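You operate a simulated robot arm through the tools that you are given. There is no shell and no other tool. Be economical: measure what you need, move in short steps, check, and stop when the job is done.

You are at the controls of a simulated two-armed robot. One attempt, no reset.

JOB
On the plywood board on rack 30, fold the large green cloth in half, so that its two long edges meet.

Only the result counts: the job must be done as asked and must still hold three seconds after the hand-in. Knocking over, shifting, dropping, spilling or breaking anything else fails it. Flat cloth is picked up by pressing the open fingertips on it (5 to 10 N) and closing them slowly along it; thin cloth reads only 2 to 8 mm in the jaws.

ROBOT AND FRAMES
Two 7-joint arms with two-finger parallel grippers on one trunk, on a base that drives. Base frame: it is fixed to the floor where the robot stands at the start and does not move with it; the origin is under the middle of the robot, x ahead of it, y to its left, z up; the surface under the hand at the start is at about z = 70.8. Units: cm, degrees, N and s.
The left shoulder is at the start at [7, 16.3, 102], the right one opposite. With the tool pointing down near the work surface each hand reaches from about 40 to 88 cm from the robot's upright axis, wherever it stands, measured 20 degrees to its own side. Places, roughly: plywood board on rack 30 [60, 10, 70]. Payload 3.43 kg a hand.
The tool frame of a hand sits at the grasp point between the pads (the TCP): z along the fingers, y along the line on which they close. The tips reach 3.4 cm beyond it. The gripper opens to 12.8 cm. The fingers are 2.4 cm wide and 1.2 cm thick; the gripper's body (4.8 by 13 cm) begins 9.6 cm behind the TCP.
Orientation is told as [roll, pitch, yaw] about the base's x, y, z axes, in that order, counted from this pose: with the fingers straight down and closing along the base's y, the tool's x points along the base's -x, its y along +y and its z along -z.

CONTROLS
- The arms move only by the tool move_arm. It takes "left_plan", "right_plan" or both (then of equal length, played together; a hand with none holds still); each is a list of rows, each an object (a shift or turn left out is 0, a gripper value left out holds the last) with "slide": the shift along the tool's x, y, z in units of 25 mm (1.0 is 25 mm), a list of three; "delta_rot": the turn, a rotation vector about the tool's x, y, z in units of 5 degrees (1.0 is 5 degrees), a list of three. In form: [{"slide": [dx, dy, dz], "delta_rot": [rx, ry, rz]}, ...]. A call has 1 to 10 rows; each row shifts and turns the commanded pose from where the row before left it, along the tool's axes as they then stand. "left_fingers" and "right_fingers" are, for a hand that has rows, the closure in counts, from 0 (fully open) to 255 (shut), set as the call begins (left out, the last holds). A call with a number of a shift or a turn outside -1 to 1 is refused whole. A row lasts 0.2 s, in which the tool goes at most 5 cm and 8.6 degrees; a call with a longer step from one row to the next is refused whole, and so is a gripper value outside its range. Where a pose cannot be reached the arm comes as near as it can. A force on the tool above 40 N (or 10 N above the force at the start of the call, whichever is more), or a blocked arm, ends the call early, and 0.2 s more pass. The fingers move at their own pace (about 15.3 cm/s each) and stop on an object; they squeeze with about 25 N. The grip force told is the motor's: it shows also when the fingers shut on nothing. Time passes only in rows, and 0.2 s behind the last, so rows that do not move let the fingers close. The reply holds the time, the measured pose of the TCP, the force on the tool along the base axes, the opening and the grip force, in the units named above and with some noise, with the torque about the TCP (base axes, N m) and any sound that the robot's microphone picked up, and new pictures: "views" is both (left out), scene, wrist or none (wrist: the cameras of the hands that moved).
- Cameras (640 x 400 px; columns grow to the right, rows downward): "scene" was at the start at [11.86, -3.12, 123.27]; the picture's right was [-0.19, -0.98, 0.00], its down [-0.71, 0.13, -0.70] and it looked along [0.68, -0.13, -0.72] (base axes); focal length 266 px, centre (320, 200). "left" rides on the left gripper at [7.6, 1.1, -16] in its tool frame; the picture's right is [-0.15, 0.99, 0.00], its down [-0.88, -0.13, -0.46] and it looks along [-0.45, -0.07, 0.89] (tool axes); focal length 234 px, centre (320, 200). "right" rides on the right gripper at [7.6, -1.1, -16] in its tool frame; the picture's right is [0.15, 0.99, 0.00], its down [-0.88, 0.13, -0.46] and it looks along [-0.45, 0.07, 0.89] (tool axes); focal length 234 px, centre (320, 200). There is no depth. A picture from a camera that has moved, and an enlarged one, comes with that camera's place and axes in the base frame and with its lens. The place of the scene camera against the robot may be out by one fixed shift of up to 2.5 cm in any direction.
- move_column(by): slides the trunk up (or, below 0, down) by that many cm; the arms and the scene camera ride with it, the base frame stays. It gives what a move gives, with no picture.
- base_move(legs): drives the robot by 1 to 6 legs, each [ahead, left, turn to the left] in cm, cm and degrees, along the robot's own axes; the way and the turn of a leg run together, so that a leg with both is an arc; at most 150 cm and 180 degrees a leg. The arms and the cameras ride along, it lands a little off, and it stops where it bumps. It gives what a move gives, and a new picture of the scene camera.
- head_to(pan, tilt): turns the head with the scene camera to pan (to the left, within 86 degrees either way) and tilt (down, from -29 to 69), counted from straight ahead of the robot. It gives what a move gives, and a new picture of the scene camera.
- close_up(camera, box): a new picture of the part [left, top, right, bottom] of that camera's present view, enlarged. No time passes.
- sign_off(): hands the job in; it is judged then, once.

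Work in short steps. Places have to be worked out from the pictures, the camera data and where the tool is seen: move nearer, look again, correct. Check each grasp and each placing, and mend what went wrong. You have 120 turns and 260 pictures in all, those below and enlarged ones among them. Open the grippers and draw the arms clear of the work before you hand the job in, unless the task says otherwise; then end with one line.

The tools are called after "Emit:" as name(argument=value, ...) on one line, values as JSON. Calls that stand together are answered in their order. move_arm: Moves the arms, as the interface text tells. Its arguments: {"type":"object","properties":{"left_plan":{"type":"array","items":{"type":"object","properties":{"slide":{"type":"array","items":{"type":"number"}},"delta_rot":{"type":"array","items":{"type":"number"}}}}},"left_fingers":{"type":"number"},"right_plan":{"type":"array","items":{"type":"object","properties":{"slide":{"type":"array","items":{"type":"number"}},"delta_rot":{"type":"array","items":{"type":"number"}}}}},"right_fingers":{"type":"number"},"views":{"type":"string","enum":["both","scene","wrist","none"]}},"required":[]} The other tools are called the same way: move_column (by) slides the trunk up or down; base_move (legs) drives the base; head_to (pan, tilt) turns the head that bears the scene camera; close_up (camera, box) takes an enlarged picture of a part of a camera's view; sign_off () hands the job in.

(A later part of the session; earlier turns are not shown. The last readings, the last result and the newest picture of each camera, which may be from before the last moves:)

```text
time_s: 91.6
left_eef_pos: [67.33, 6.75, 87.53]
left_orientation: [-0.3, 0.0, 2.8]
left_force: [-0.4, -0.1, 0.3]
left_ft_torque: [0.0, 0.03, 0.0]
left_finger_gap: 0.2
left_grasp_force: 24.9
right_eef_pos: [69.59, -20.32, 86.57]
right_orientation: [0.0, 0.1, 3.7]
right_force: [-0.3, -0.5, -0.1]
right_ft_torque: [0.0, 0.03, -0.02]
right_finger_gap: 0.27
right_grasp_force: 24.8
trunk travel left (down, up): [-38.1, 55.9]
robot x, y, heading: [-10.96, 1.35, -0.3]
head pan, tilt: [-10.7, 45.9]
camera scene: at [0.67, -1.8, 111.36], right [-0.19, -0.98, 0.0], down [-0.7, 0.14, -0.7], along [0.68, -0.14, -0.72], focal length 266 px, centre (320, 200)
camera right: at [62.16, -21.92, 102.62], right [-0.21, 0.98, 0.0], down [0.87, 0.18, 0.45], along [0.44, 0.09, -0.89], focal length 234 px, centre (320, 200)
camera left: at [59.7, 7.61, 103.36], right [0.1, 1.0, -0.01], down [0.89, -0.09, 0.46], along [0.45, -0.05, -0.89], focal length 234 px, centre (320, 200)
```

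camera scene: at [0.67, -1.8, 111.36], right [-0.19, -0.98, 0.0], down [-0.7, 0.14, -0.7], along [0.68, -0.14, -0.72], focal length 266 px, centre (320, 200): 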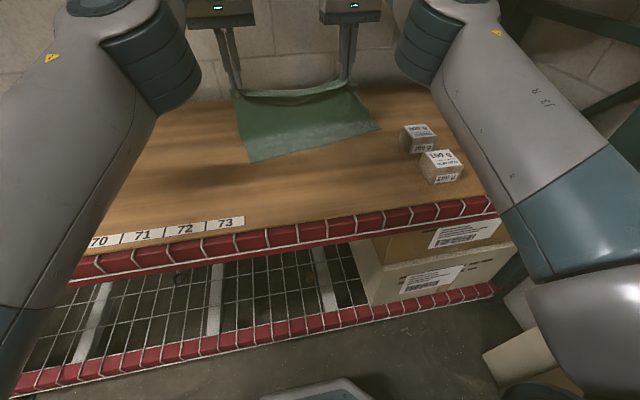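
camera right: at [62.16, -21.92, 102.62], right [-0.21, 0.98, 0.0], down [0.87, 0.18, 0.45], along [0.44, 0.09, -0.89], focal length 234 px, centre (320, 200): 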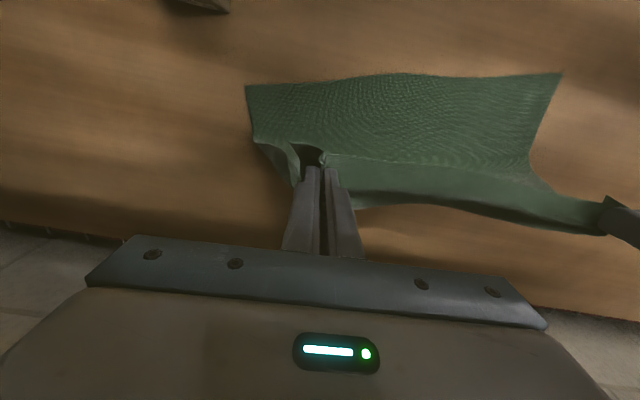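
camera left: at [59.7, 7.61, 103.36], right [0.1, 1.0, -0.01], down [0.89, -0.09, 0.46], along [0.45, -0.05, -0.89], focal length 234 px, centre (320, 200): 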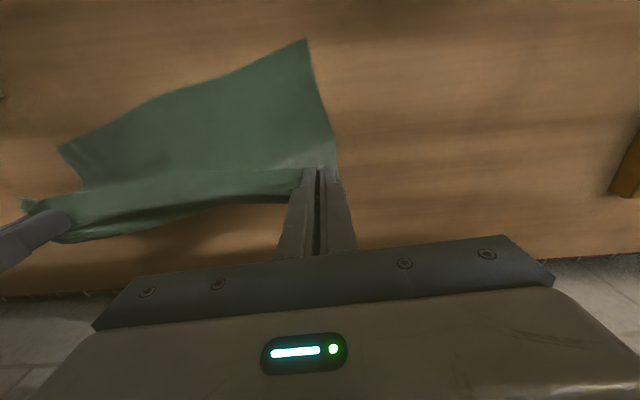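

The hanging sheet pushes the loose fold ahead of it, so moving further away only drags the cloth. The total length is fixed, so it's enough to lay this edge exactly on the lower near edge (now from [55.2,6.1] to [64.4,-30.5]) and let the slack go to the fold. I'll turn the hands about 11° to match and come down toward that line.

Emit:
move_arm(left_plan=[{"slide": [0.42, -0.14, 0.3], "delta_rot": [0, 0, -0.22]}, {"slide": [0.42, -0.14, 0.3], "delta_rot": [0, 0, -0.22]}, {"slide": [0.42, -0.14, 0.4], "delta_rot": [0, 0, -0.22]}, {"slide": [0.42, -0.14, 0.4], "delta_rot": [0, 0, -0.22]}, {"slide": [0.42, -0.14, 0.4], "delta_rot": [0, 0, -0.22]}, {"slide": [0.42, -0.14, 0.4], "delta_rot": [0, 0, -0.22]}, {"slide": [0.42, -0.14, 0.4], "delta_rot": [0, 0, -0.22]}, {"slide": [0.42, -0.14, 0.4], "delta_rot": [0, 0, -0.22]}, {"slide": [0.42, -0.14, 0.4], "delta_rot": [0, 0, -0.22]}, {"slide": [0.42, -0.14, 0.4], "delta_rot": [0, 0, -0.22]}], right_plan=[{"slide": [0.245, -0.178, 0.26], "delta_rot": [0, 0, -0.22]}, {"slide": [0.245, -0.178, 0.26], "delta_rot": [0, 0, -0.22]}, {"slide": [0.245, -0.178, 0.36], "delta_rot": [0, 0, -0.22]}, {"slide": [0.245, -0.178, 0.36], "delta_rot": [0, 0, -0.22]}, {"slide": [0.245, -0.178, 0.36], "delta_rot": [0, 0, -0.22]}, {"slide": [0.245, -0.178, 0.36], "delta_rot": [0, 0, -0.22]}, {"slide": [0.245, -0.178, 0.36], "delta_rot": [0, 0, -0.22]}, {"slide": [0.245, -0.178, 0.36], "delta_rot": [0, 0, -0.22]}, {"slide": [0.245, -0.178, 0.36], "delta_rot": [0, 0, -0.22]}, {"slide": [0.245, -0.178, 0.36], "delta_rot": [0, 0, -0.22]}])

```text
time_s: 93.8
left_eef_pos: [66.68, -0.99, 80.02]
left_orientation: [-0.2, 0.1, 13.7]
left_force: [0.5, -0.4, -0.2]
left_ft_torque: [-0.02, 0.01, -0.02]
left_finger_gap: 0.23
left_grasp_force: 24.8
left hand out of reach, approached as far as the arm can: row 1, 2, 3, 4, 5, 6, 7, 8, 9, 10
right_eef_pos: [64.15, -25.7, 77.94]
right_orientation: [0.1, 0.1, 14.7]
right_force: [0.2, -0.4, 0.4]
right_ft_torque: [0.02, -0.01, -0.04]
right_finger_gap: 0.27
right_grasp_force: 25.3
trunk travel left (down, up): [-38.1, 55.9]
robot x, y, heading: [-11.34, 1.19, -0.2]
head pan, tilt: [-10.7, 45.9]
camera scene: at [0.69, -1.86, 111.36], right [-0.19, -0.98, 0.0], down [-0.71, 0.14, -0.7], along [0.68, -0.13, -0.72], focal length 266 px, centre (320, 200)
camera right: at [57.26, -28.72, 94.01], right [-0.39, 0.92, 0.0], down [0.82, 0.35, 0.45], along [0.42, 0.18, -0.89], focal length 234 px, centre (320, 200)
camera left: at [59.03, -1.76, 95.98], right [-0.09, 1.0, 0.0], down [0.89, 0.08, 0.45], along [0.45, 0.04, -0.89], focal length 234 px, centre (320, 200)
```

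scene: 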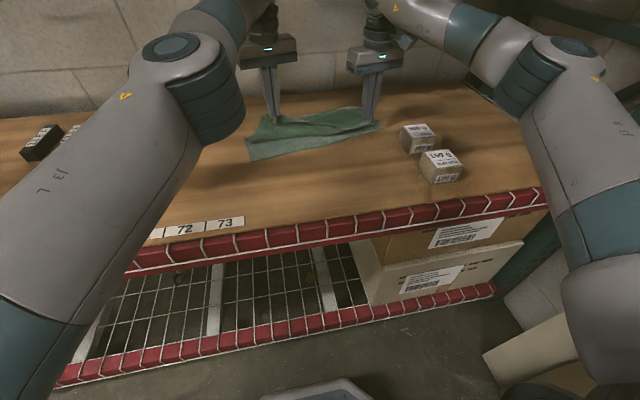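
right: 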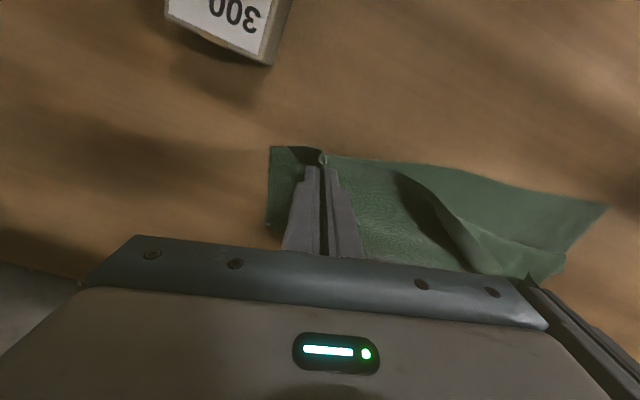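
left: 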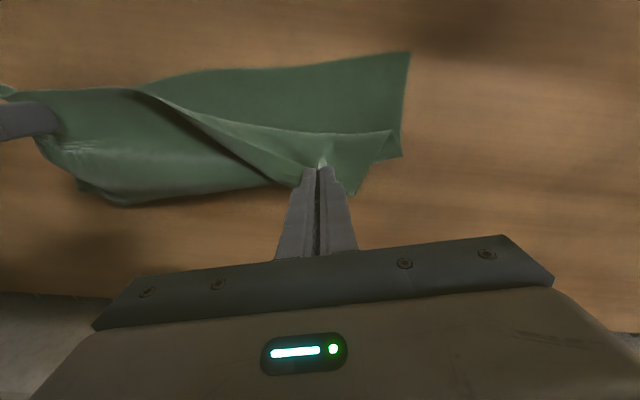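

The right hand is already at its target over the near-right corner, but the left ran out of reach. I'll lower and release the right corner first, then use a base move back to bring the left corner to its place.

Emit:
move_arm(right_plan=[{"slide": [0, 0, 0.5]}, {"slide": [0, 0, 0.5]}, {"slide": [0, 0, 0.25]}, {"slide": [0, 0, 0.1]}, {}], views="wrist")

```text
time_s: 95.0
left_eef_pos: [66.64, -0.91, 80.09]
left_orientation: [-0.1, 0.1, 13.7]
left_force: [0.0, -0.2, 0.0]
left_ft_torque: [-0.02, -0.03, -0.06]
left_finger_gap: 0.22
left_grasp_force: 24.7
right_eef_pos: [64.19, -25.58, 74.58]
right_orientation: [0.0, -0.1, 14.6]
right_force: [0.4, -0.1, -0.2]
right_ft_torque: [0.01, 0.04, -0.01]
right_finger_gap: 0.25
right_grasp_force: 25.4
trunk travel left (down, up): [-38.1, 55.9]
robot x, y, heading: [-10.73, 1.59, -0.7]
head pan, tilt: [-10.7, 45.9]
camera right: at [57.21, -28.64, 90.66], right [-0.39, 0.92, 0.0], down [0.82, 0.35, 0.46], along [0.42, 0.18, -0.89], focal length 234 px, centre (320, 200)
```

right: 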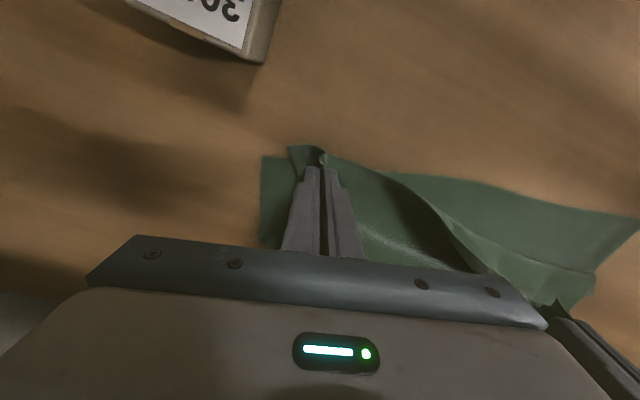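

The upper right corner is within about 1.5–2 cm of the lower one. I'll nudge it 1 cm in and 1.2 cm out, touch down and release.

Emit:
move_arm(right_plan=[{"slide": [-0.2, -0.25, 0]}, {"slide": [-0.2, -0.25, 0.05]}, {"slide": [0, 0, 0.06]}, {}], views="none")

Emit:
move_arm(right_plan=[{}, {}, {}], right_fingers=222, views="wrist")

```text
time_s: 96.0
left_eef_pos: [66.7, -0.9, 80.18]
left_orientation: [-0.2, 0.2, 13.7]
left_force: [0.2, -0.4, -0.1]
left_ft_torque: [-0.02, 0.0, 0.01]
left_finger_gap: 0.21
left_grasp_force: 25.4
right_eef_pos: [65.51, -26.53, 74.5]
right_orientation: [0.0, 0.1, 14.6]
right_force: [0.6, 0.9, 1.5]
right_ft_torque: [0.0, -0.01, -0.03]
right_finger_gap: 0.27
right_grasp_force: 25.0
trunk travel left (down, up): [-38.1, 55.9]
robot x, y, heading: [-11.17, 1.08, -0.3]
head pan, tilt: [-10.7, 45.9]
```

```text
time_s: 96.8
left_eef_pos: [66.7, -0.92, 80.22]
left_orientation: [-0.2, 0.1, 13.7]
left_force: [0.2, 0.7, -0.6]
left_ft_torque: [-0.01, 0.0, -0.03]
left_finger_gap: 0.23
left_grasp_force: 25.4
right_eef_pos: [65.47, -26.63, 74.51]
right_orientation: [0.0, 0.1, 14.6]
right_force: [0.1, 0.1, 2.1]
right_ft_torque: [0.01, 0.0, 0.02]
right_finger_gap: 1.62
right_grasp_force: 0.0
trunk travel left (down, up): [-38.1, 55.9]
robot x, y, heading: [-11.0, 1.27, -0.4]
head pan, tilt: [-10.7, 45.9]
camera right: at [58.51, -29.62, 90.49], right [-0.39, 0.92, 0.0], down [0.82, 0.35, 0.46], along [0.42, 0.18, -0.89], focal length 234 px, centre (320, 200)
```

right: 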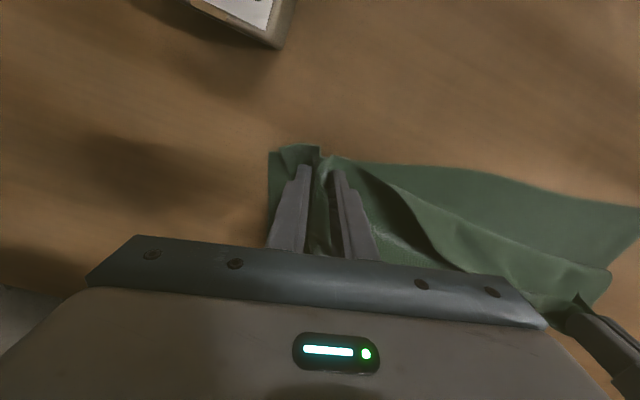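

Released with corners aligned. I'll lift the right hand clear, then drive back 9.5 cm to carry the left corner.

Emit:
move_arm(right_plan=[{"slide": [0, 0, -0.3]}, {"slide": [0, 0, -0.6]}, {"slide": [0, 0, -0.9]}, {"slide": [0, 0, -0.9]}, {"slide": [0, 0, -0.9]}, {}], right_fingers=210, views="none")

Emit:
base_move(legs=[[-9.5, 0, 0]])

Emit:
close_up(camera="left", box=[0, 0, 480, 300])

Emit:
close_up(camera="right", box=[160, 60, 640, 360])

```text
time_s: 98.2
left_eef_pos: [66.73, -1.0, 80.08]
left_orientation: [-0.2, 0.2, 13.7]
left_force: [-0.3, -0.8, 0.0]
left_ft_torque: [0.02, -0.01, -0.01]
left_finger_gap: 0.22
left_grasp_force: 25.2
right_eef_pos: [65.44, -26.6, 83.44]
right_orientation: [0.0, 0.2, 14.6]
right_force: [-0.1, -1.1, 0.0]
right_ft_torque: [-0.02, 0.01, 0.01]
right_finger_gap: 2.24
right_grasp_force: 0.1
trunk travel left (down, up): [-38.1, 55.9]
robot x, y, heading: [-11.35, 1.39, -0.6]
head pan, tilt: [-10.7, 45.9]
```

```text
time_s: 99.3
left_eef_pos: [57.06, -0.88, 80.15]
left_orientation: [-0.3, 0.1, 13.7]
left_force: [-0.5, -1.0, 0.8]
left_ft_torque: [0.0, -0.05, 0.02]
left_finger_gap: 0.22
left_grasp_force: 25.1
right_eef_pos: [55.96, -26.38, 83.62]
right_orientation: [0.0, 0.0, 14.7]
right_force: [-0.6, -0.7, 0.6]
right_ft_torque: [0.0, -0.03, -0.02]
right_finger_gap: 2.25
right_grasp_force: 0.0
trunk travel left (down, up): [-38.1, 55.9]
robot x, y, heading: [-20.99, 1.39, -0.3]
head pan, tilt: [-10.7, 45.9]
camera scene: at [-8.97, -1.72, 111.38], right [-0.19, -0.98, 0.0], down [-0.7, 0.14, -0.7], along [0.68, -0.13, -0.72], focal length 266 px, centre (320, 200)
```

scene: 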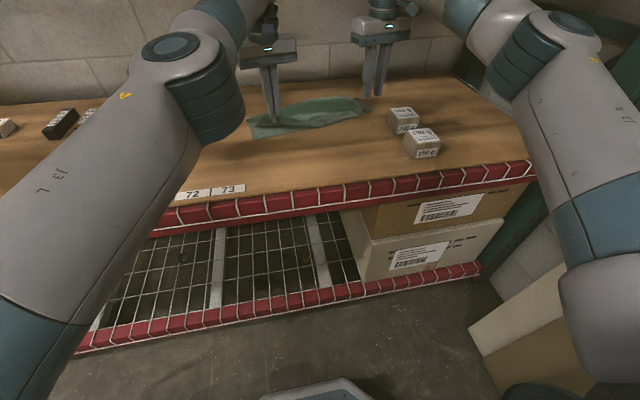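

```text
1.33 times, centred on (240, 150) of left
camera zoom: at [49.4, -1.52, 96.11], right [-0.09, 1.0, 0.0], down [0.89, 0.09, 0.45], along [0.45, 0.04, -0.89], focal length 312 px, centre (427, 267)
```

zoom: 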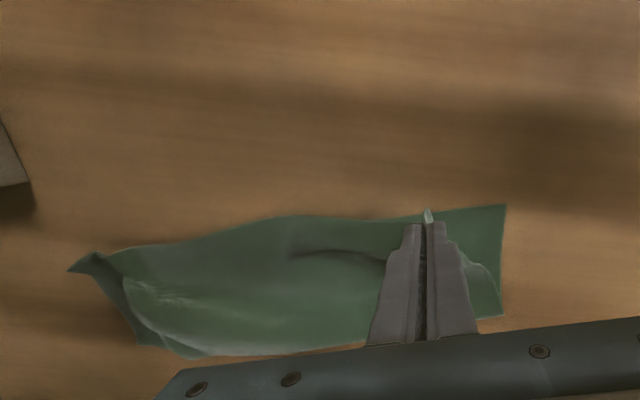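

```text
1.33 times, centred on (400, 210) of right
camera zoom: at [48.99, -29.44, 99.51], right [-0.39, 0.92, 0.0], down [0.82, 0.35, 0.46], along [0.42, 0.18, -0.89], focal length 312 px, centre (213, 187)
```

zoom: 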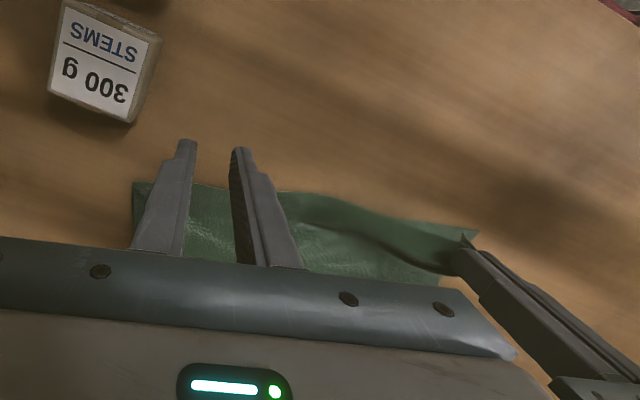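

Very good: the upper layer now covers the lower one, and the left edge needs about 3.5 cm more to the left. I'll move it there while lowering.

Emit:
move_arm(left_plan=[{"slide": [-0.12, 0.33, 0.4]}, {"slide": [-0.12, 0.33, 0.5]}, {"slide": [-0.12, 0.33, 0.6]}, {"slide": [-0.12, 0.33, 0.5]}, {}], views="none")

Emit:
close_up(camera="left", box=[160, 80, 480, 280])

```text
time_s: 100.5
left_eef_pos: [58.95, 2.17, 75.23]
left_orientation: [-0.2, 0.3, 13.7]
left_force: [0.4, 0.6, 0.3]
left_ft_torque: [0.01, -0.01, -0.07]
left_finger_gap: 0.25
left_grasp_force: 24.2
left hand out of reach, approached as far as the arm can: row 1, 2, 3, 4
right_eef_pos: [56.07, -26.43, 83.54]
right_orientation: [0.0, -0.1, 14.5]
right_force: [-0.4, 0.3, 0.0]
right_ft_torque: [-0.01, -0.01, 0.01]
right_finger_gap: 2.25
right_grasp_force: 0.0
trunk travel left (down, up): [-38.1, 55.9]
robot x, y, heading: [-20.65, 1.71, -0.5]
head pan, tilt: [-10.7, 45.9]
```

```text
2.00 times, centred on (320, 180) of left
camera zoom: at [51.27, 1.47, 91.12], right [-0.09, 1.0, 0.0], down [0.89, 0.09, 0.45], along [0.45, 0.04, -0.89], focal length 468 px, centre (320, 240)
```

zoom: 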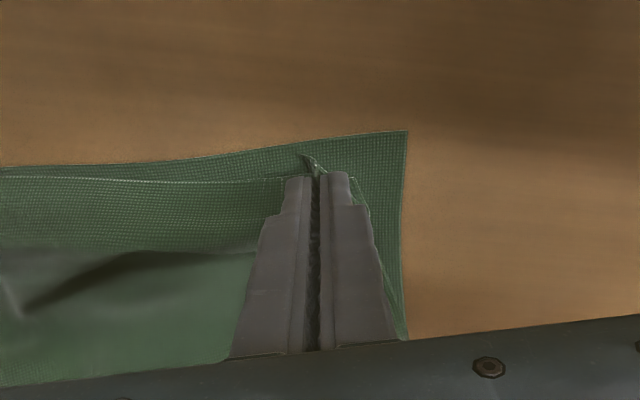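

The upper left edge is about 1.7 cm short of the lower edge and 1 cm to the right. The arm is at its limit, so I'll use a tiny base move to shift it.

Emit:
base_move(legs=[[-1.8, 1.0, 0]])

Emit:
close_up(camera="left", box=[160, 80, 480, 280])

```text
time_s: 101.3
left_eef_pos: [57.1, 3.25, 75.16]
left_orientation: [-0.2, 0.3, 13.8]
left_force: [-0.2, 0.4, 0.2]
left_ft_torque: [-0.01, -0.05, -0.09]
left_finger_gap: 0.21
left_grasp_force: 25.1
right_eef_pos: [54.3, -25.37, 83.57]
right_orientation: [0.1, 0.0, 14.6]
right_force: [-0.9, 0.4, 0.8]
right_ft_torque: [0.02, -0.03, 0.01]
right_finger_gap: 2.25
right_grasp_force: 0.0
trunk travel left (down, up): [-38.1, 55.9]
robot x, y, heading: [-22.4, 2.3, -0.4]
head pan, tilt: [-10.7, 45.9]
camera scene: at [-10.74, -0.68, 111.38], right [-0.19, -0.98, 0.0], down [-0.7, 0.14, -0.7], along [0.68, -0.13, -0.72], focal length 266 px, centre (320, 200)
```

scene: 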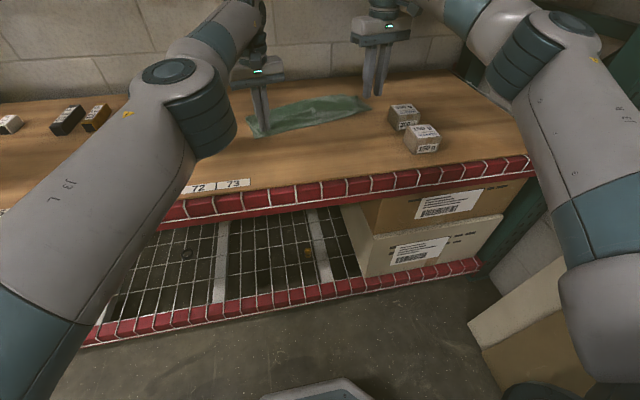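

```text
2.00 times, centred on (320, 180) of left
camera zoom: at [49.41, 2.5, 91.19], right [-0.09, 1.0, 0.0], down [0.89, 0.09, 0.45], along [0.45, 0.04, -0.89], focal length 468 px, centre (320, 240)
```

zoom: 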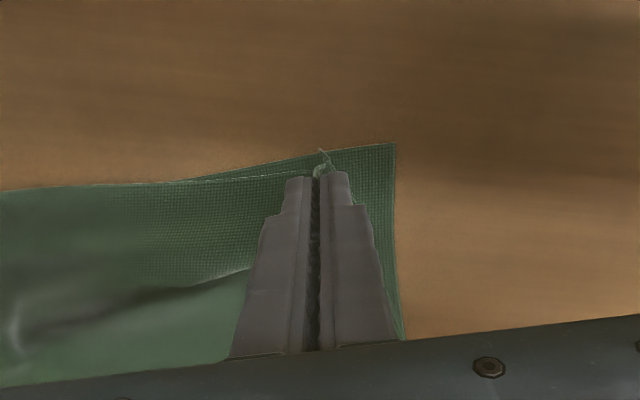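

The edges now coincide at the left. I'll lower the last bit, release, and lift away.

Emit:
move_arm(left_plan=[{"slide": [0, 0, 0.12]}, {"slide": [0, 0, 0.1]}, {}], views="none")

Emit:
move_arm(left_plan=[{}, {}, {}], left_fingers=222, views="none")

Emit:
move_arm(left_plan=[{"slide": [0, 0, -0.3]}, {"slide": [0, 0, -0.6]}, {"slide": [0, 0.3, -0.9]}, {"slide": [0, 0.6, -0.9]}, {"slide": [0, 0.9, -0.5]}, {"slide": [0, 0.9, 0]}, {"slide": [0, 0.9, 0]}, {"slide": [0, 0.9, 0]}, {"slide": [0, 0.9, 0]}, {}], right_plan=[{"slide": [0.5, 0, 0]}, {"slide": [0.5, 0, 0]}, {"slide": [0.5, 0, 0]}, {"slide": [0.5, 0, 0]}, {}, {}, {}, {}, {}, {}], left_fingers=205)

```text
time_s: 102.1
left_eef_pos: [57.11, 3.21, 74.78]
left_orientation: [-0.1, 0.3, 13.7]
left_force: [-1.6, 0.2, 1.9]
left_ft_torque: [0.0, -0.02, -0.04]
left_finger_gap: 0.2
left_grasp_force: 25.1
right_eef_pos: [54.26, -25.53, 83.4]
right_orientation: [0.0, 0.1, 14.6]
right_force: [0.4, 0.6, 0.0]
right_ft_torque: [-0.01, 0.01, 0.05]
right_finger_gap: 2.24
right_grasp_force: 0.1
trunk travel left (down, up): [-38.1, 55.9]
robot x, y, heading: [-22.51, 2.77, -0.1]
head pan, tilt: [-10.7, 45.9]
```

```text
time_s: 102.9
left_eef_pos: [57.11, 3.13, 74.63]
left_orientation: [0.0, 0.4, 13.7]
left_force: [-0.1, -0.4, 0.8]
left_ft_torque: [0.01, -0.01, 0.02]
left_finger_gap: 1.66
left_grasp_force: 0.0
right_eef_pos: [54.32, -25.43, 83.34]
right_orientation: [0.0, 0.0, 14.6]
right_force: [1.2, -0.5, 0.4]
right_ft_torque: [0.01, 0.0, -0.01]
right_finger_gap: 2.25
right_grasp_force: 0.0
trunk travel left (down, up): [-38.1, 55.9]
robot x, y, heading: [-22.43, 2.39, -0.5]
head pan, tilt: [-10.7, 45.9]
```

```text
time_s: 105.1
left_eef_pos: [53.94, 16.29, 82.61]
left_orientation: [-0.2, 0.3, 13.8]
left_force: [0.0, -0.3, -0.5]
left_ft_torque: [0.06, -0.01, 0.01]
left_finger_gap: 2.52
left_grasp_force: 0.1
right_eef_pos: [49.43, -26.82, 83.49]
right_orientation: [0.2, 0.1, 14.6]
right_force: [0.8, 0.4, 0.0]
right_ft_torque: [0.01, -0.01, -0.03]
right_finger_gap: 2.25
right_grasp_force: 0.0
trunk travel left (down, up): [-38.1, 55.9]
robot x, y, heading: [-22.58, 2.62, -0.6]
head pan, tilt: [-10.7, 45.9]
camera scene: at [-10.64, -0.75, 111.36], right [-0.19, -0.98, 0.0], down [-0.71, 0.14, -0.7], along [0.68, -0.13, -0.72], focal length 266 px, centre (320, 200)
camera right: at [42.48, -29.88, 99.47], right [-0.39, 0.92, 0.0], down [0.82, 0.35, 0.46], along [0.42, 0.18, -0.89], focal length 234 px, centre (320, 200)
camera left: at [46.34, 15.5, 98.52], right [-0.09, 1.0, 0.0], down [0.89, 0.09, 0.45], along [0.45, 0.04, -0.89], focal length 234 px, centre (320, 200)
```

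scene: 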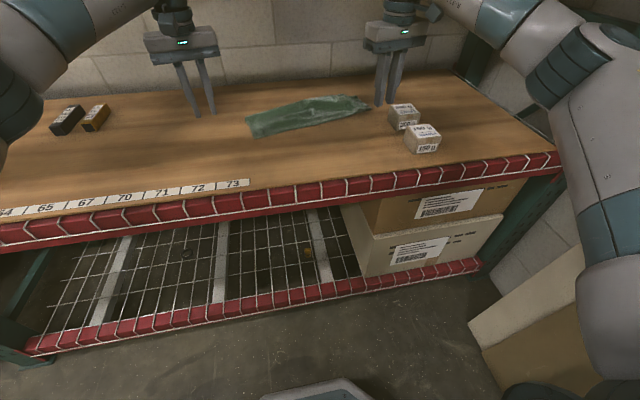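
right: 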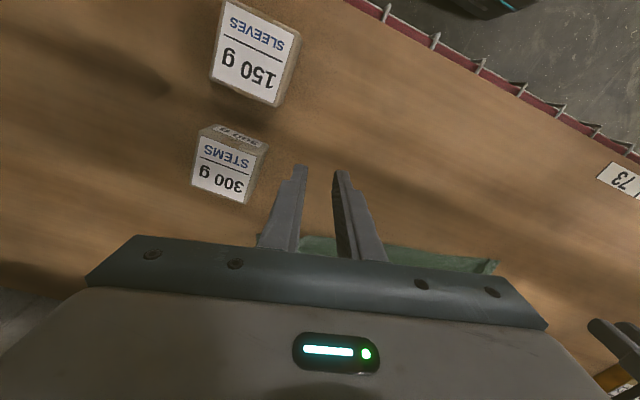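
left: 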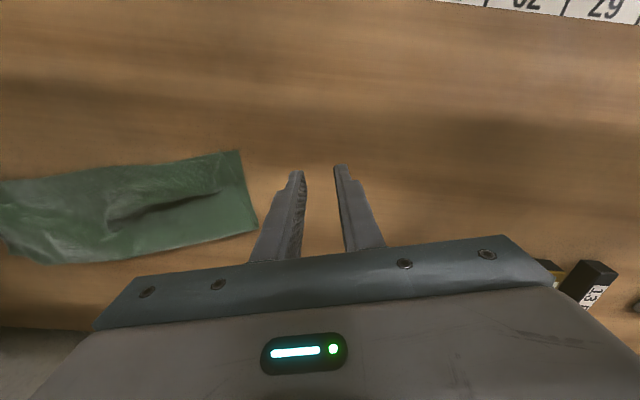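

Emit:
close_up(camera="left", box=[0, 130, 280, 280])

Emit:
close_up(camera="scene", box=[230, 80, 390, 150])

```text
2.29 times, centred on (140, 205) of left
camera zoom: at [46.34, 15.5, 98.52], right [-0.09, 1.0, 0.0], down [0.89, 0.09, 0.45], along [0.45, 0.04, -0.89], focal length 535 px, centre (731, 189)
```

zoom: 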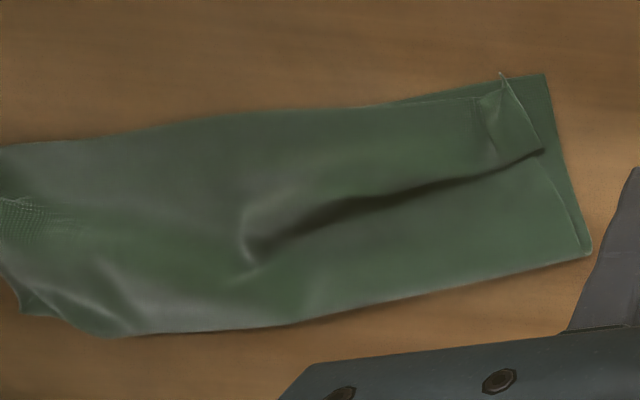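

```text
4.00 times, centred on (310, 115) of scene
camera zoom: at [-10.64, -0.75, 111.36], right [-0.19, -0.98, 0.0], down [-0.71, 0.14, -0.7], along [0.68, -0.13, -0.72], focal length 1065 px, centre (360, 540)
```

zoom: 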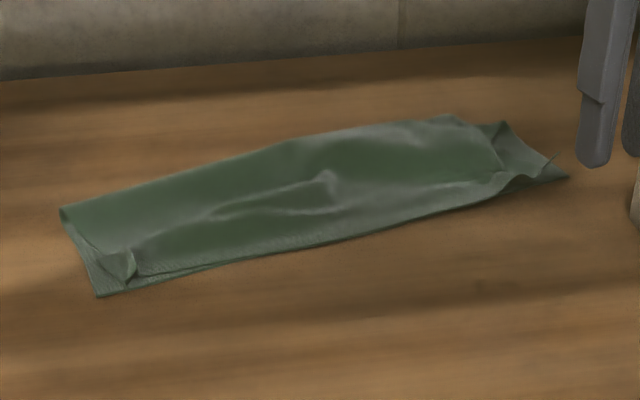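

This is now a proper half fold. The left upper corner is about 2 cm inboard with a small pucker. Let me check the right corner.

Emit:
close_up(camera="scene", box=[320, 90, 384, 130])

Emit:
close_up(camera="scene", box=[236, 115, 300, 155])

Emit:
move_arm(left_plan=[{"slide": [0.6, -0.9, 0]}, {"slide": [0.6, -0.9, 0]}, {"slide": [0.6, -0.9, 0]}, {"slide": [0.6, -0.9, 0]}, {}], right_plan=[{"slide": [0.9, -0.3, 0]}, {"slide": [0.9, -0.3, 0]}, {"slide": [0.9, -0.3, 0]}, {"slide": [0.9, -0.3, 0]}, {}], views="wrist")

```text
10.00 times, centred on (352, 110) of scene
camera zoom: at [-10.64, -0.75, 111.36], right [-0.19, -0.98, 0.0], down [-0.71, 0.14, -0.7], along [0.68, -0.13, -0.72], focal length 2663 px, centre (0, 1100)
```

zoom: 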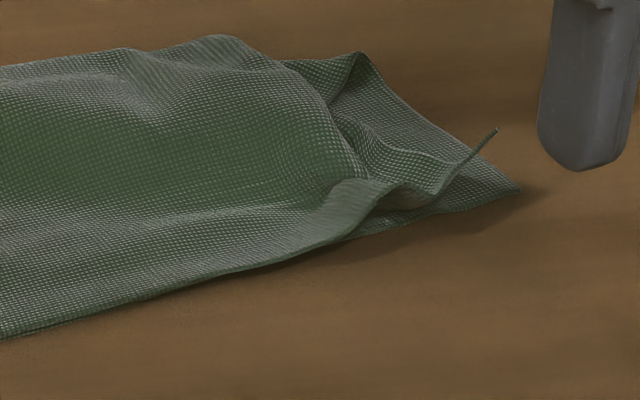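

```text
10.00 times, centred on (268, 135) of scene
camera zoom: at [-10.64, -0.75, 111.36], right [-0.19, -0.98, 0.0], down [-0.71, 0.14, -0.7], along [0.68, -0.13, -0.72], focal length 2663 px, centre (840, 850)
```

zoom: 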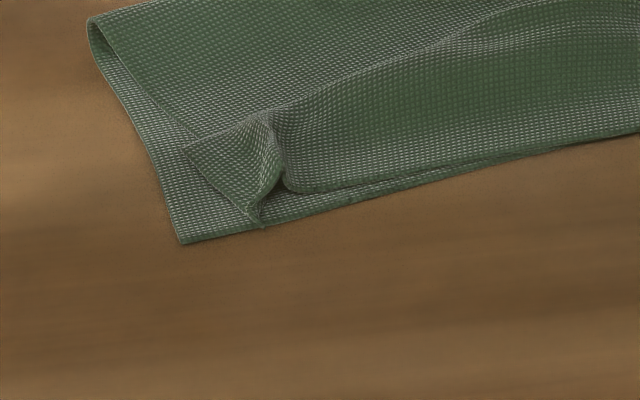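

```text
time_s: 106.3
left_eef_pos: [50.25, 6.18, 82.62]
left_orientation: [-0.2, 0.4, 13.8]
left_force: [-0.3, 0.6, -0.2]
left_ft_torque: [-0.01, -0.01, -0.02]
left_finger_gap: 2.5
left_grasp_force: 0.0
right_eef_pos: [41.45, -31.8, 83.38]
right_orientation: [0.0, 0.0, 14.6]
right_force: [-0.3, 0.2, -0.8]
right_ft_torque: [-0.03, -0.02, 0.0]
right_finger_gap: 2.24
right_grasp_force: 0.0
trunk travel left (down, up): [-38.1, 55.9]
robot x, y, heading: [-22.48, 2.57, -0.7]
head pan, tilt: [-10.7, 45.9]
camera right: at [34.52, -34.86, 99.38], right [-0.39, 0.92, 0.0], down [0.82, 0.35, 0.45], along [0.42, 0.18, -0.89], focal length 234 px, centre (320, 200)
camera left: at [42.64, 5.46, 98.52], right [-0.09, 1.0, 0.0], down [0.89, 0.09, 0.45], along [0.45, 0.04, -0.89], focal length 234 px, centre (320, 200)
```

right: 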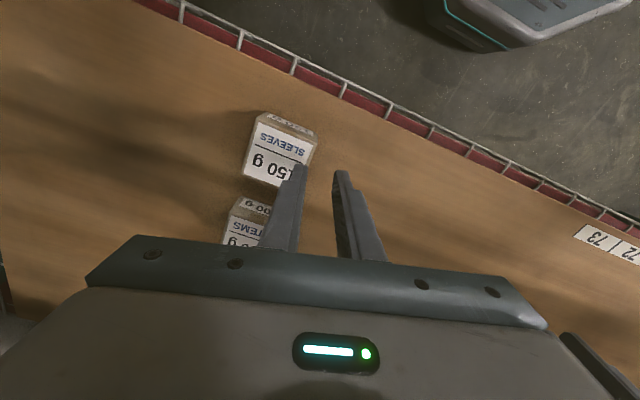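
left: 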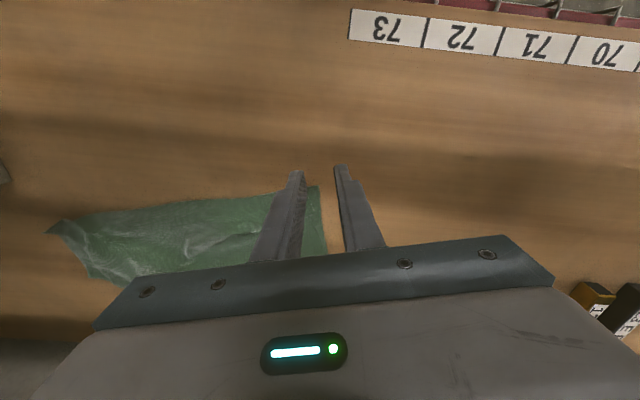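

Both upper corners sit about 2 cm inboard with a pucker. I'll smooth the left one: closed fingertips pressed lightly on the corner patch, dragged outward about 2 cm.

Emit:
move_arm(left_plan=[{"slide": [-0.7, -0.45, 0.3]}, {"slide": [-0.7, -0.45, 0.6]}, {"slide": [-0.74, -0.53, 0.7]}, {"slide": [0, 0, 0.7]}, {"slide": [0, 0, 0.45]}, {}], right_plan=[{"slide": [0, 0.4, 0]}, {"slide": [0, 0.4, 0]}, {"slide": [0, 0.4, 0]}, {"slide": [0, 0.4, 0]}, {}, {}], left_fingers=255, views="none")

Emit:
close_up(camera="left", box=[200, 100, 440, 250])

```text
time_s: 107.7
left_eef_pos: [56.4, 3.97, 75.85]
left_orientation: [-0.2, 0.2, 13.9]
left_force: [-0.3, -0.5, -0.2]
left_ft_torque: [0.01, -0.02, 0.01]
left_finger_gap: 0.0
left_grasp_force: 24.9
right_eef_pos: [40.4, -28.06, 83.42]
right_orientation: [0.0, -0.1, 14.5]
right_force: [-0.2, 0.6, 0.5]
right_ft_torque: [0.0, 0.02, -0.03]
right_finger_gap: 2.24
right_grasp_force: 0.1
trunk travel left (down, up): [-38.1, 55.9]
robot x, y, heading: [-22.33, 2.31, -0.4]
head pan, tilt: [-10.7, 45.9]
```

```text
2.67 times, centred on (320, 175) of left
camera zoom: at [48.67, 3.27, 91.7], right [-0.09, 1.0, 0.0], down [0.89, 0.09, 0.45], along [0.45, 0.04, -0.89], focal length 624 px, centre (320, 267)
```

zoom: 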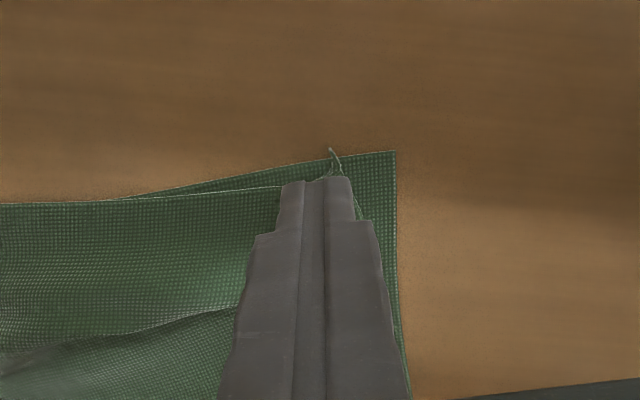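

Fingers are over the corner patch. Press lightly and drag outward 2 cm.

Emit:
move_arm(left_plan=[{"slide": [0, 0, 0.3]}, {"slide": [0, 0, 0.15]}, {"slide": [0, 0, 0.06]}, {}], views="none")

Emit:
move_arm(left_plan=[{"slide": [0.03, 0.2, 0]}, {"slide": [0.03, 0.2, 0]}, {"slide": [0.03, 0.2, 0]}, {"slide": [0.03, 0.2, 0]}, {}], views="none")

Emit:
close_up(camera="left", box=[200, 100, 440, 250])

```text
time_s: 108.7
left_eef_pos: [56.29, 4.02, 74.57]
left_orientation: [-0.2, 0.2, 13.8]
left_force: [0.4, 0.6, 4.3]
left_ft_torque: [0.05, -0.11, -0.03]
left_finger_gap: 0.0
left_grasp_force: 24.8
right_eef_pos: [40.37, -28.1, 83.38]
right_orientation: [0.0, 0.0, 14.6]
right_force: [0.7, -0.2, 0.3]
right_ft_torque: [-0.01, 0.0, 0.01]
right_finger_gap: 2.28
right_grasp_force: 0.1
trunk travel left (down, up): [-38.1, 55.9]
robot x, y, heading: [-22.51, 2.53, -0.4]
head pan, tilt: [-10.7, 45.9]
```

```text
time_s: 109.9
left_eef_pos: [55.42, 5.97, 74.47]
left_orientation: [-0.2, 0.4, 13.9]
left_force: [0.5, -0.7, 1.3]
left_ft_torque: [-0.01, 0.02, -0.02]
left_finger_gap: 0.0
left_grasp_force: 25.1
right_eef_pos: [40.42, -27.99, 83.36]
right_orientation: [0.0, 0.0, 14.5]
right_force: [0.1, 0.1, -0.1]
right_ft_torque: [0.01, 0.0, 0.01]
right_finger_gap: 2.24
right_grasp_force: 0.1
trunk travel left (down, up): [-38.1, 55.9]
robot x, y, heading: [-22.37, 2.71, -0.4]
head pan, tilt: [-10.7, 45.9]
```

```text
2.67 times, centred on (320, 175) of left
camera zoom: at [47.81, 5.13, 90.52], right [-0.09, 1.0, 0.0], down [0.89, 0.09, 0.45], along [0.45, 0.04, -0.89], focal length 624 px, centre (320, 267)
```

zoom: 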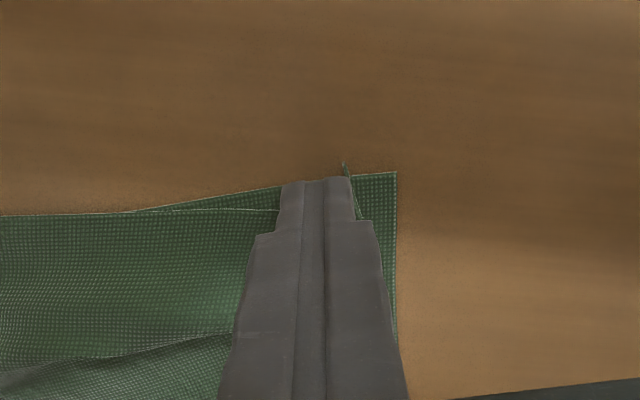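

Pressing drags both layers together, so that's not effective. Better: place the closed fingertips on the pucker and open them while pressing, which spreads it symmetrically. I'll lift and locate the pucker.

Emit:
move_arm(left_plan=[{"slide": [0, 0, -0.5]}, {"slide": [0.8, 0.3, -0.9]}, {"slide": [0.8, 0.3, -0.9]}, {"slide": [0.8, 0.3, 0]}, {}], views="none")

Emit:
close_up(camera="left", box=[120, 130, 360, 280])

Emit:
close_up(camera="scene", box=[236, 90, 380, 150])

```text
time_s: 111.1
left_eef_pos: [49.02, 6.64, 80.37]
left_orientation: [-0.2, 0.3, 13.9]
left_force: [0.0, 0.2, 0.1]
left_ft_torque: [0.02, -0.01, 0.03]
left_finger_gap: 0.03
left_grasp_force: 25.0
right_eef_pos: [40.38, -28.05, 83.42]
right_orientation: [0.1, 0.1, 14.6]
right_force: [0.2, -1.1, 0.1]
right_ft_torque: [0.01, 0.0, -0.01]
right_finger_gap: 2.24
right_grasp_force: 0.1
trunk travel left (down, up): [-38.1, 55.9]
robot x, y, heading: [-22.44, 2.39, -0.5]
head pan, tilt: [-10.7, 45.9]
```

```text
2.67 times, centred on (240, 205) of left
camera zoom: at [41.47, 5.81, 96.16], right [-0.09, 1.0, 0.0], down [0.89, 0.09, 0.45], along [0.45, 0.04, -0.89], focal length 624 px, centre (533, 187)
```

zoom: 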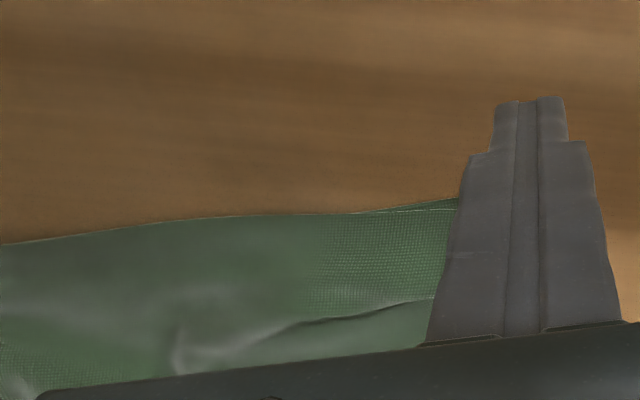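

```text
4.44 times, centred on (308, 120) of scene
camera zoom: at [-10.65, -0.75, 111.36], right [-0.19, -0.98, 0.0], down [-0.71, 0.14, -0.7], along [0.68, -0.13, -0.72], focal length 1184 px, centre (373, 556)
```

zoom: 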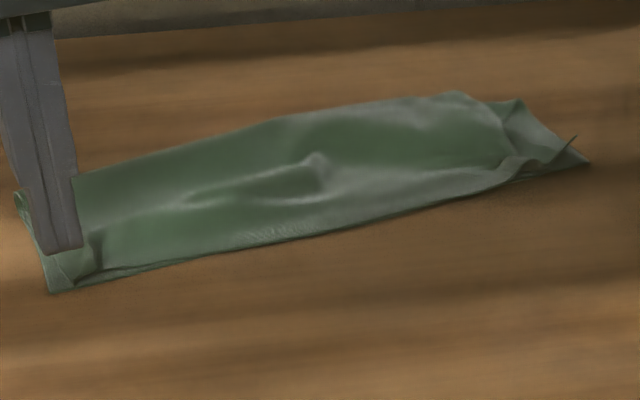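

I'll bring the closed left fingertips onto the pucker (~[56.8,5.3]), press, then open.

Emit:
move_arm(left_plan=[{"slide": [-0.9, -0.4, 0.2]}, {"slide": [-0.9, -0.4, 0.4]}, {"slide": [-0.9, -0.44, 0.5]}, {"slide": [-0.2, 0, 0.6]}, {"slide": [0, 0, 0.4]}, {}], views="none")

Emit:
move_arm(left_plan=[{"slide": [0, 0, 0.12]}, {"slide": [0, 0, 0.1]}, {"slide": [0, 0, 0.04]}, {}], views="none")

Emit:
close_up(camera="left", box=[200, 100, 440, 250])

```text
time_s: 112.5
left_eef_pos: [56.73, 5.19, 75.01]
left_orientation: [-0.1, 0.3, 13.8]
left_force: [0.5, -0.6, 0.8]
left_ft_torque: [0.0, 0.0, 0.02]
left_finger_gap: 0.0
left_grasp_force: 25.0
right_eef_pos: [40.5, -28.01, 83.41]
right_orientation: [0.0, 0.0, 14.6]
right_force: [-0.2, -0.2, -0.2]
right_ft_torque: [-0.02, 0.02, -0.01]
right_finger_gap: 2.27
right_grasp_force: 0.0
trunk travel left (down, up): [-38.1, 55.9]
robot x, y, heading: [-22.51, 2.3, -0.2]
head pan, tilt: [-10.7, 45.9]
```

```text
time_s: 113.5
left_eef_pos: [56.73, 5.25, 74.56]
left_orientation: [-0.2, 0.2, 13.8]
left_force: [1.9, -1.6, 12.8]
left_ft_torque: [0.04, -0.09, -0.02]
left_finger_gap: 0.0
left_grasp_force: 25.1
right_eef_pos: [40.44, -28.08, 83.51]
right_orientation: [0.0, -0.1, 14.5]
right_force: [0.0, 1.1, -0.7]
right_ft_torque: [-0.03, -0.02, 0.01]
right_finger_gap: 2.25
right_grasp_force: 0.0
trunk travel left (down, up): [-38.1, 55.9]
robot x, y, heading: [-22.66, 2.91, -0.3]
head pan, tilt: [-10.7, 45.9]
```

```text
2.67 times, centred on (320, 175) of left
camera zoom: at [49.05, 4.53, 90.44], right [-0.09, 1.0, 0.0], down [0.89, 0.09, 0.45], along [0.45, 0.04, -0.89], focal length 624 px, centre (320, 267)
```

zoom: 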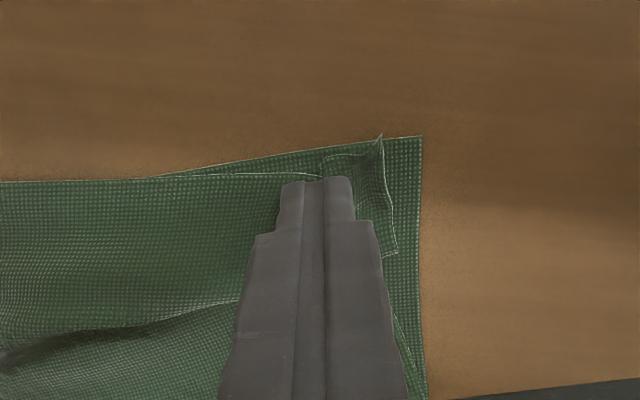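

The pucker is right under the fingertips and the corner is about 1.3 cm off. Opening gradually.

Emit:
move_arm(left_plan=[{}, {}], left_fingers=235, views="none")

Emit:
move_arm(left_plan=[{}, {}], left_fingers=212, views="none")

Emit:
close_up(camera="left", box=[200, 100, 440, 250])

```text
time_s: 114.1
left_eef_pos: [56.71, 5.13, 74.6]
left_orientation: [0.0, 0.1, 13.8]
left_force: [1.9, -4.1, 16.5]
left_ft_torque: [0.01, -0.15, -0.01]
left_finger_gap: 0.63
left_grasp_force: 0.0
right_eef_pos: [40.3, -28.12, 83.49]
right_orientation: [-0.1, -0.1, 14.6]
right_force: [0.4, 0.7, -0.3]
right_ft_torque: [0.0, -0.01, -0.02]
right_finger_gap: 2.26
right_grasp_force: 0.0
trunk travel left (down, up): [-38.1, 55.9]
robot x, y, heading: [-22.5, 2.25, -0.3]
head pan, tilt: [-10.7, 45.9]
```

```text
time_s: 114.7
left_eef_pos: [56.72, 5.14, 74.44]
left_orientation: [-0.2, 0.2, 13.8]
left_force: [2.2, -4.8, 18.0]
left_ft_torque: [0.07, -0.07, -0.04]
left_finger_gap: 1.78
left_grasp_force: 0.1
right_eef_pos: [40.39, -28.16, 83.56]
right_orientation: [0.0, -0.1, 14.6]
right_force: [0.6, -0.6, 0.7]
right_ft_torque: [0.0, 0.03, -0.01]
right_finger_gap: 2.25
right_grasp_force: 0.1
trunk travel left (down, up): [-38.1, 55.9]
robot x, y, heading: [-22.6, 2.26, -0.4]
head pan, tilt: [-10.7, 45.9]
```

```text
2.67 times, centred on (320, 175) of left
camera zoom: at [48.99, 4.48, 90.43], right [-0.09, 1.0, 0.0], down [0.89, 0.09, 0.45], along [0.45, 0.04, -0.89], focal length 624 px, centre (320, 267)
```

zoom: 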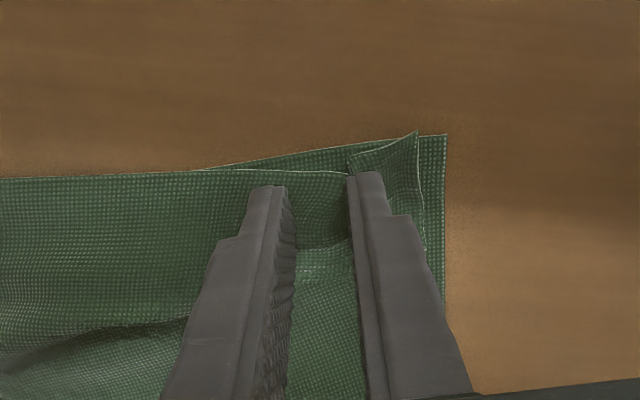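

The left corner is now within about 1 cm. I'll lift the left hand away and bring the right hand over the right corner to view it.

Emit:
move_arm(left_plan=[{"slide": [0, 0, -0.3]}, {"slide": [0, 0, -0.6]}, {"slide": [0, 0, -0.9]}, {"slide": [0, 0.6, -0.9]}, {"slide": [0, 0.9, 0]}, {"slide": [0, 0.9, 0]}, {"slide": [0, 0.9, 0]}, {"slide": [0, 0.9, 0]}, {}], right_plan=[{"slide": [-0.75, -0.05, 0]}, {"slide": [-0.75, -0.05, 0]}, {"slide": [-0.75, -0.05, 0]}, {"slide": [-0.75, -0.05, 0]}, {"slide": [-0.75, -0.05, 0]}, {"slide": [-0.75, -0.05, 0]}, {"slide": [-0.75, -0.05, 0]}, {"slide": [-0.75, -0.05, 0]}, {}], right_fingers=255, views="wrist")

Emit:
close_up(camera="right", box=[200, 100, 520, 300])

```text
time_s: 116.7
left_eef_pos: [54.35, 15.39, 80.96]
left_orientation: [-0.1, 0.2, 13.8]
left_force: [-0.8, 0.2, 0.8]
left_ft_torque: [0.0, 0.0, 0.01]
left_finger_gap: 2.17
left_grasp_force: 0.1
right_eef_pos: [55.26, -25.29, 83.45]
right_orientation: [0.0, -0.1, 14.7]
right_force: [-0.1, 0.1, -0.4]
right_ft_torque: [0.02, -0.01, 0.03]
right_finger_gap: 0.0
right_grasp_force: 25.4
trunk travel left (down, up): [-38.1, 55.9]
robot x, y, heading: [-22.47, 2.58, -0.5]
head pan, tilt: [-10.7, 45.9]
camera right: at [48.26, -28.28, 99.51], right [-0.39, 0.92, 0.0], down [0.82, 0.35, 0.46], along [0.42, 0.18, -0.89], focal length 234 px, centre (320, 200)
camera left: at [46.78, 14.76, 96.86], right [-0.09, 1.0, 0.0], down [0.89, 0.08, 0.45], along [0.45, 0.04, -0.89], focal length 234 px, centre (320, 200)
```

right: 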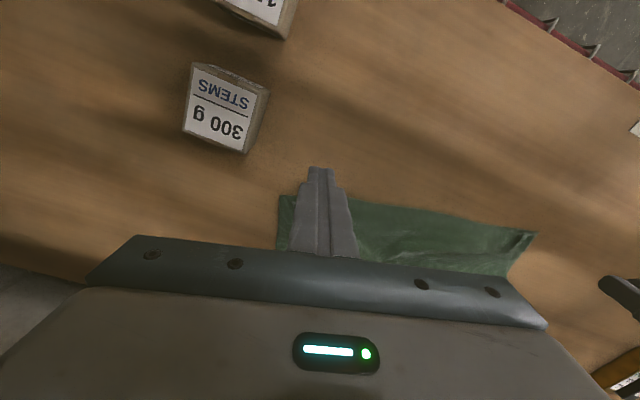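
left: 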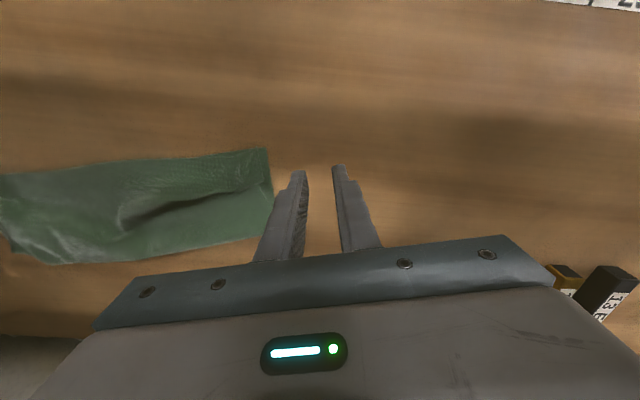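

```text
2.00 times, centred on (360, 200) of right
camera zoom: at [48.26, -28.28, 99.51], right [-0.39, 0.92, 0.0], down [0.82, 0.35, 0.46], along [0.42, 0.18, -0.89], focal length 468 px, centre (240, 200)
```

zoom: 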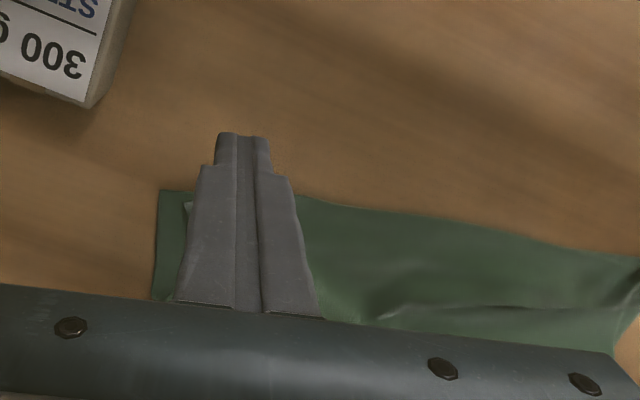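

The right upper corner is about 2 cm inboard. I'll slide the right hand inboard to expose the pleat.

Emit:
move_arm(right_plan=[{"slide": [-0.4, 0.8, 0]}, {"slide": [-0.4, 0.8, 0]}, {"slide": [-0.4, 0.6, 0]}, {}], views="none")

Emit:
close_up(camera="right", box=[160, 100, 400, 250])

```text
time_s: 117.7
left_eef_pos: [54.51, 15.54, 80.99]
left_orientation: [-0.1, 0.3, 13.8]
left_force: [-0.2, -0.7, 0.1]
left_ft_torque: [0.01, -0.05, 0.02]
left_finger_gap: 2.15
left_grasp_force: 0.0
right_eef_pos: [56.8, -19.15, 83.5]
right_orientation: [0.1, 0.0, 14.6]
right_force: [0.6, -0.5, 0.1]
right_ft_torque: [-0.03, 0.02, -0.02]
right_finger_gap: 0.03
right_grasp_force: 25.1
trunk travel left (down, up): [-38.1, 55.9]
robot x, y, heading: [-22.98, 2.6, -0.4]
head pan, tilt: [-10.7, 45.9]
```

```text
2.67 times, centred on (280, 175) of right
camera zoom: at [49.8, -22.11, 99.44], right [-0.39, 0.92, 0.0], down [0.82, 0.35, 0.46], along [0.42, 0.18, -0.89], focal length 624 px, centre (427, 267)
```

zoom: 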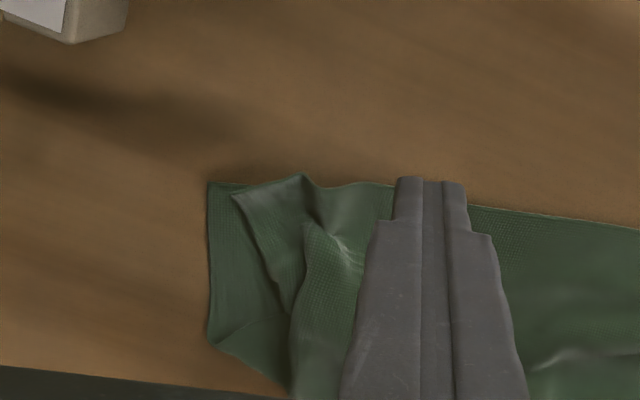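

The right corner is about 1.2 cm off with a pleat at about [62.1,-23.3]. I'll use the same spread on it.

Emit:
move_arm(right_plan=[{"slide": [-0.65, -0.7, 0.3]}, {"slide": [-0.65, -0.7, 0.5]}, {"slide": [-0.67, -0.7, 0.7]}, {"slide": [0, 0, 0.8]}, {"slide": [0, 0, 0.6]}, {"slide": [0, 0, 0.4]}, {}], views="none")

Emit:
close_up(camera="right", box=[200, 100, 440, 250])

```text
time_s: 119.3
left_eef_pos: [54.41, 15.56, 80.98]
left_orientation: [-0.2, 0.4, 13.8]
left_force: [0.6, -0.1, -0.4]
left_ft_torque: [0.01, 0.01, 0.0]
left_finger_gap: 2.16
left_grasp_force: 0.0
right_eef_pos: [57.41, -19.44, 78.58]
right_orientation: [0.0, -0.1, 14.6]
right_force: [0.8, 0.4, -0.5]
right_ft_torque: [0.03, -0.02, -0.02]
right_finger_gap: 0.01
right_grasp_force: 24.9
right hand out of reach, approached as far as the arm can: row 1, 2, 3
trunk travel left (down, up): [-38.1, 55.9]
robot x, y, heading: [-22.36, 2.52, -0.3]
head pan, tilt: [-10.7, 45.9]
```

```text
2.67 times, centred on (320, 175) of right
camera zoom: at [50.44, -22.47, 94.55], right [-0.39, 0.92, 0.0], down [0.82, 0.35, 0.46], along [0.42, 0.18, -0.89], focal length 624 px, centre (320, 267)
```

zoom: 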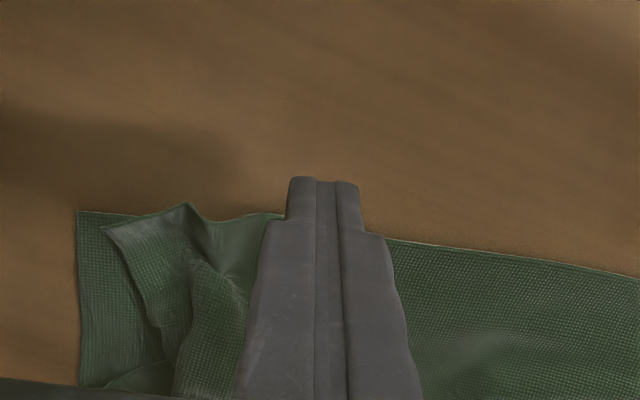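

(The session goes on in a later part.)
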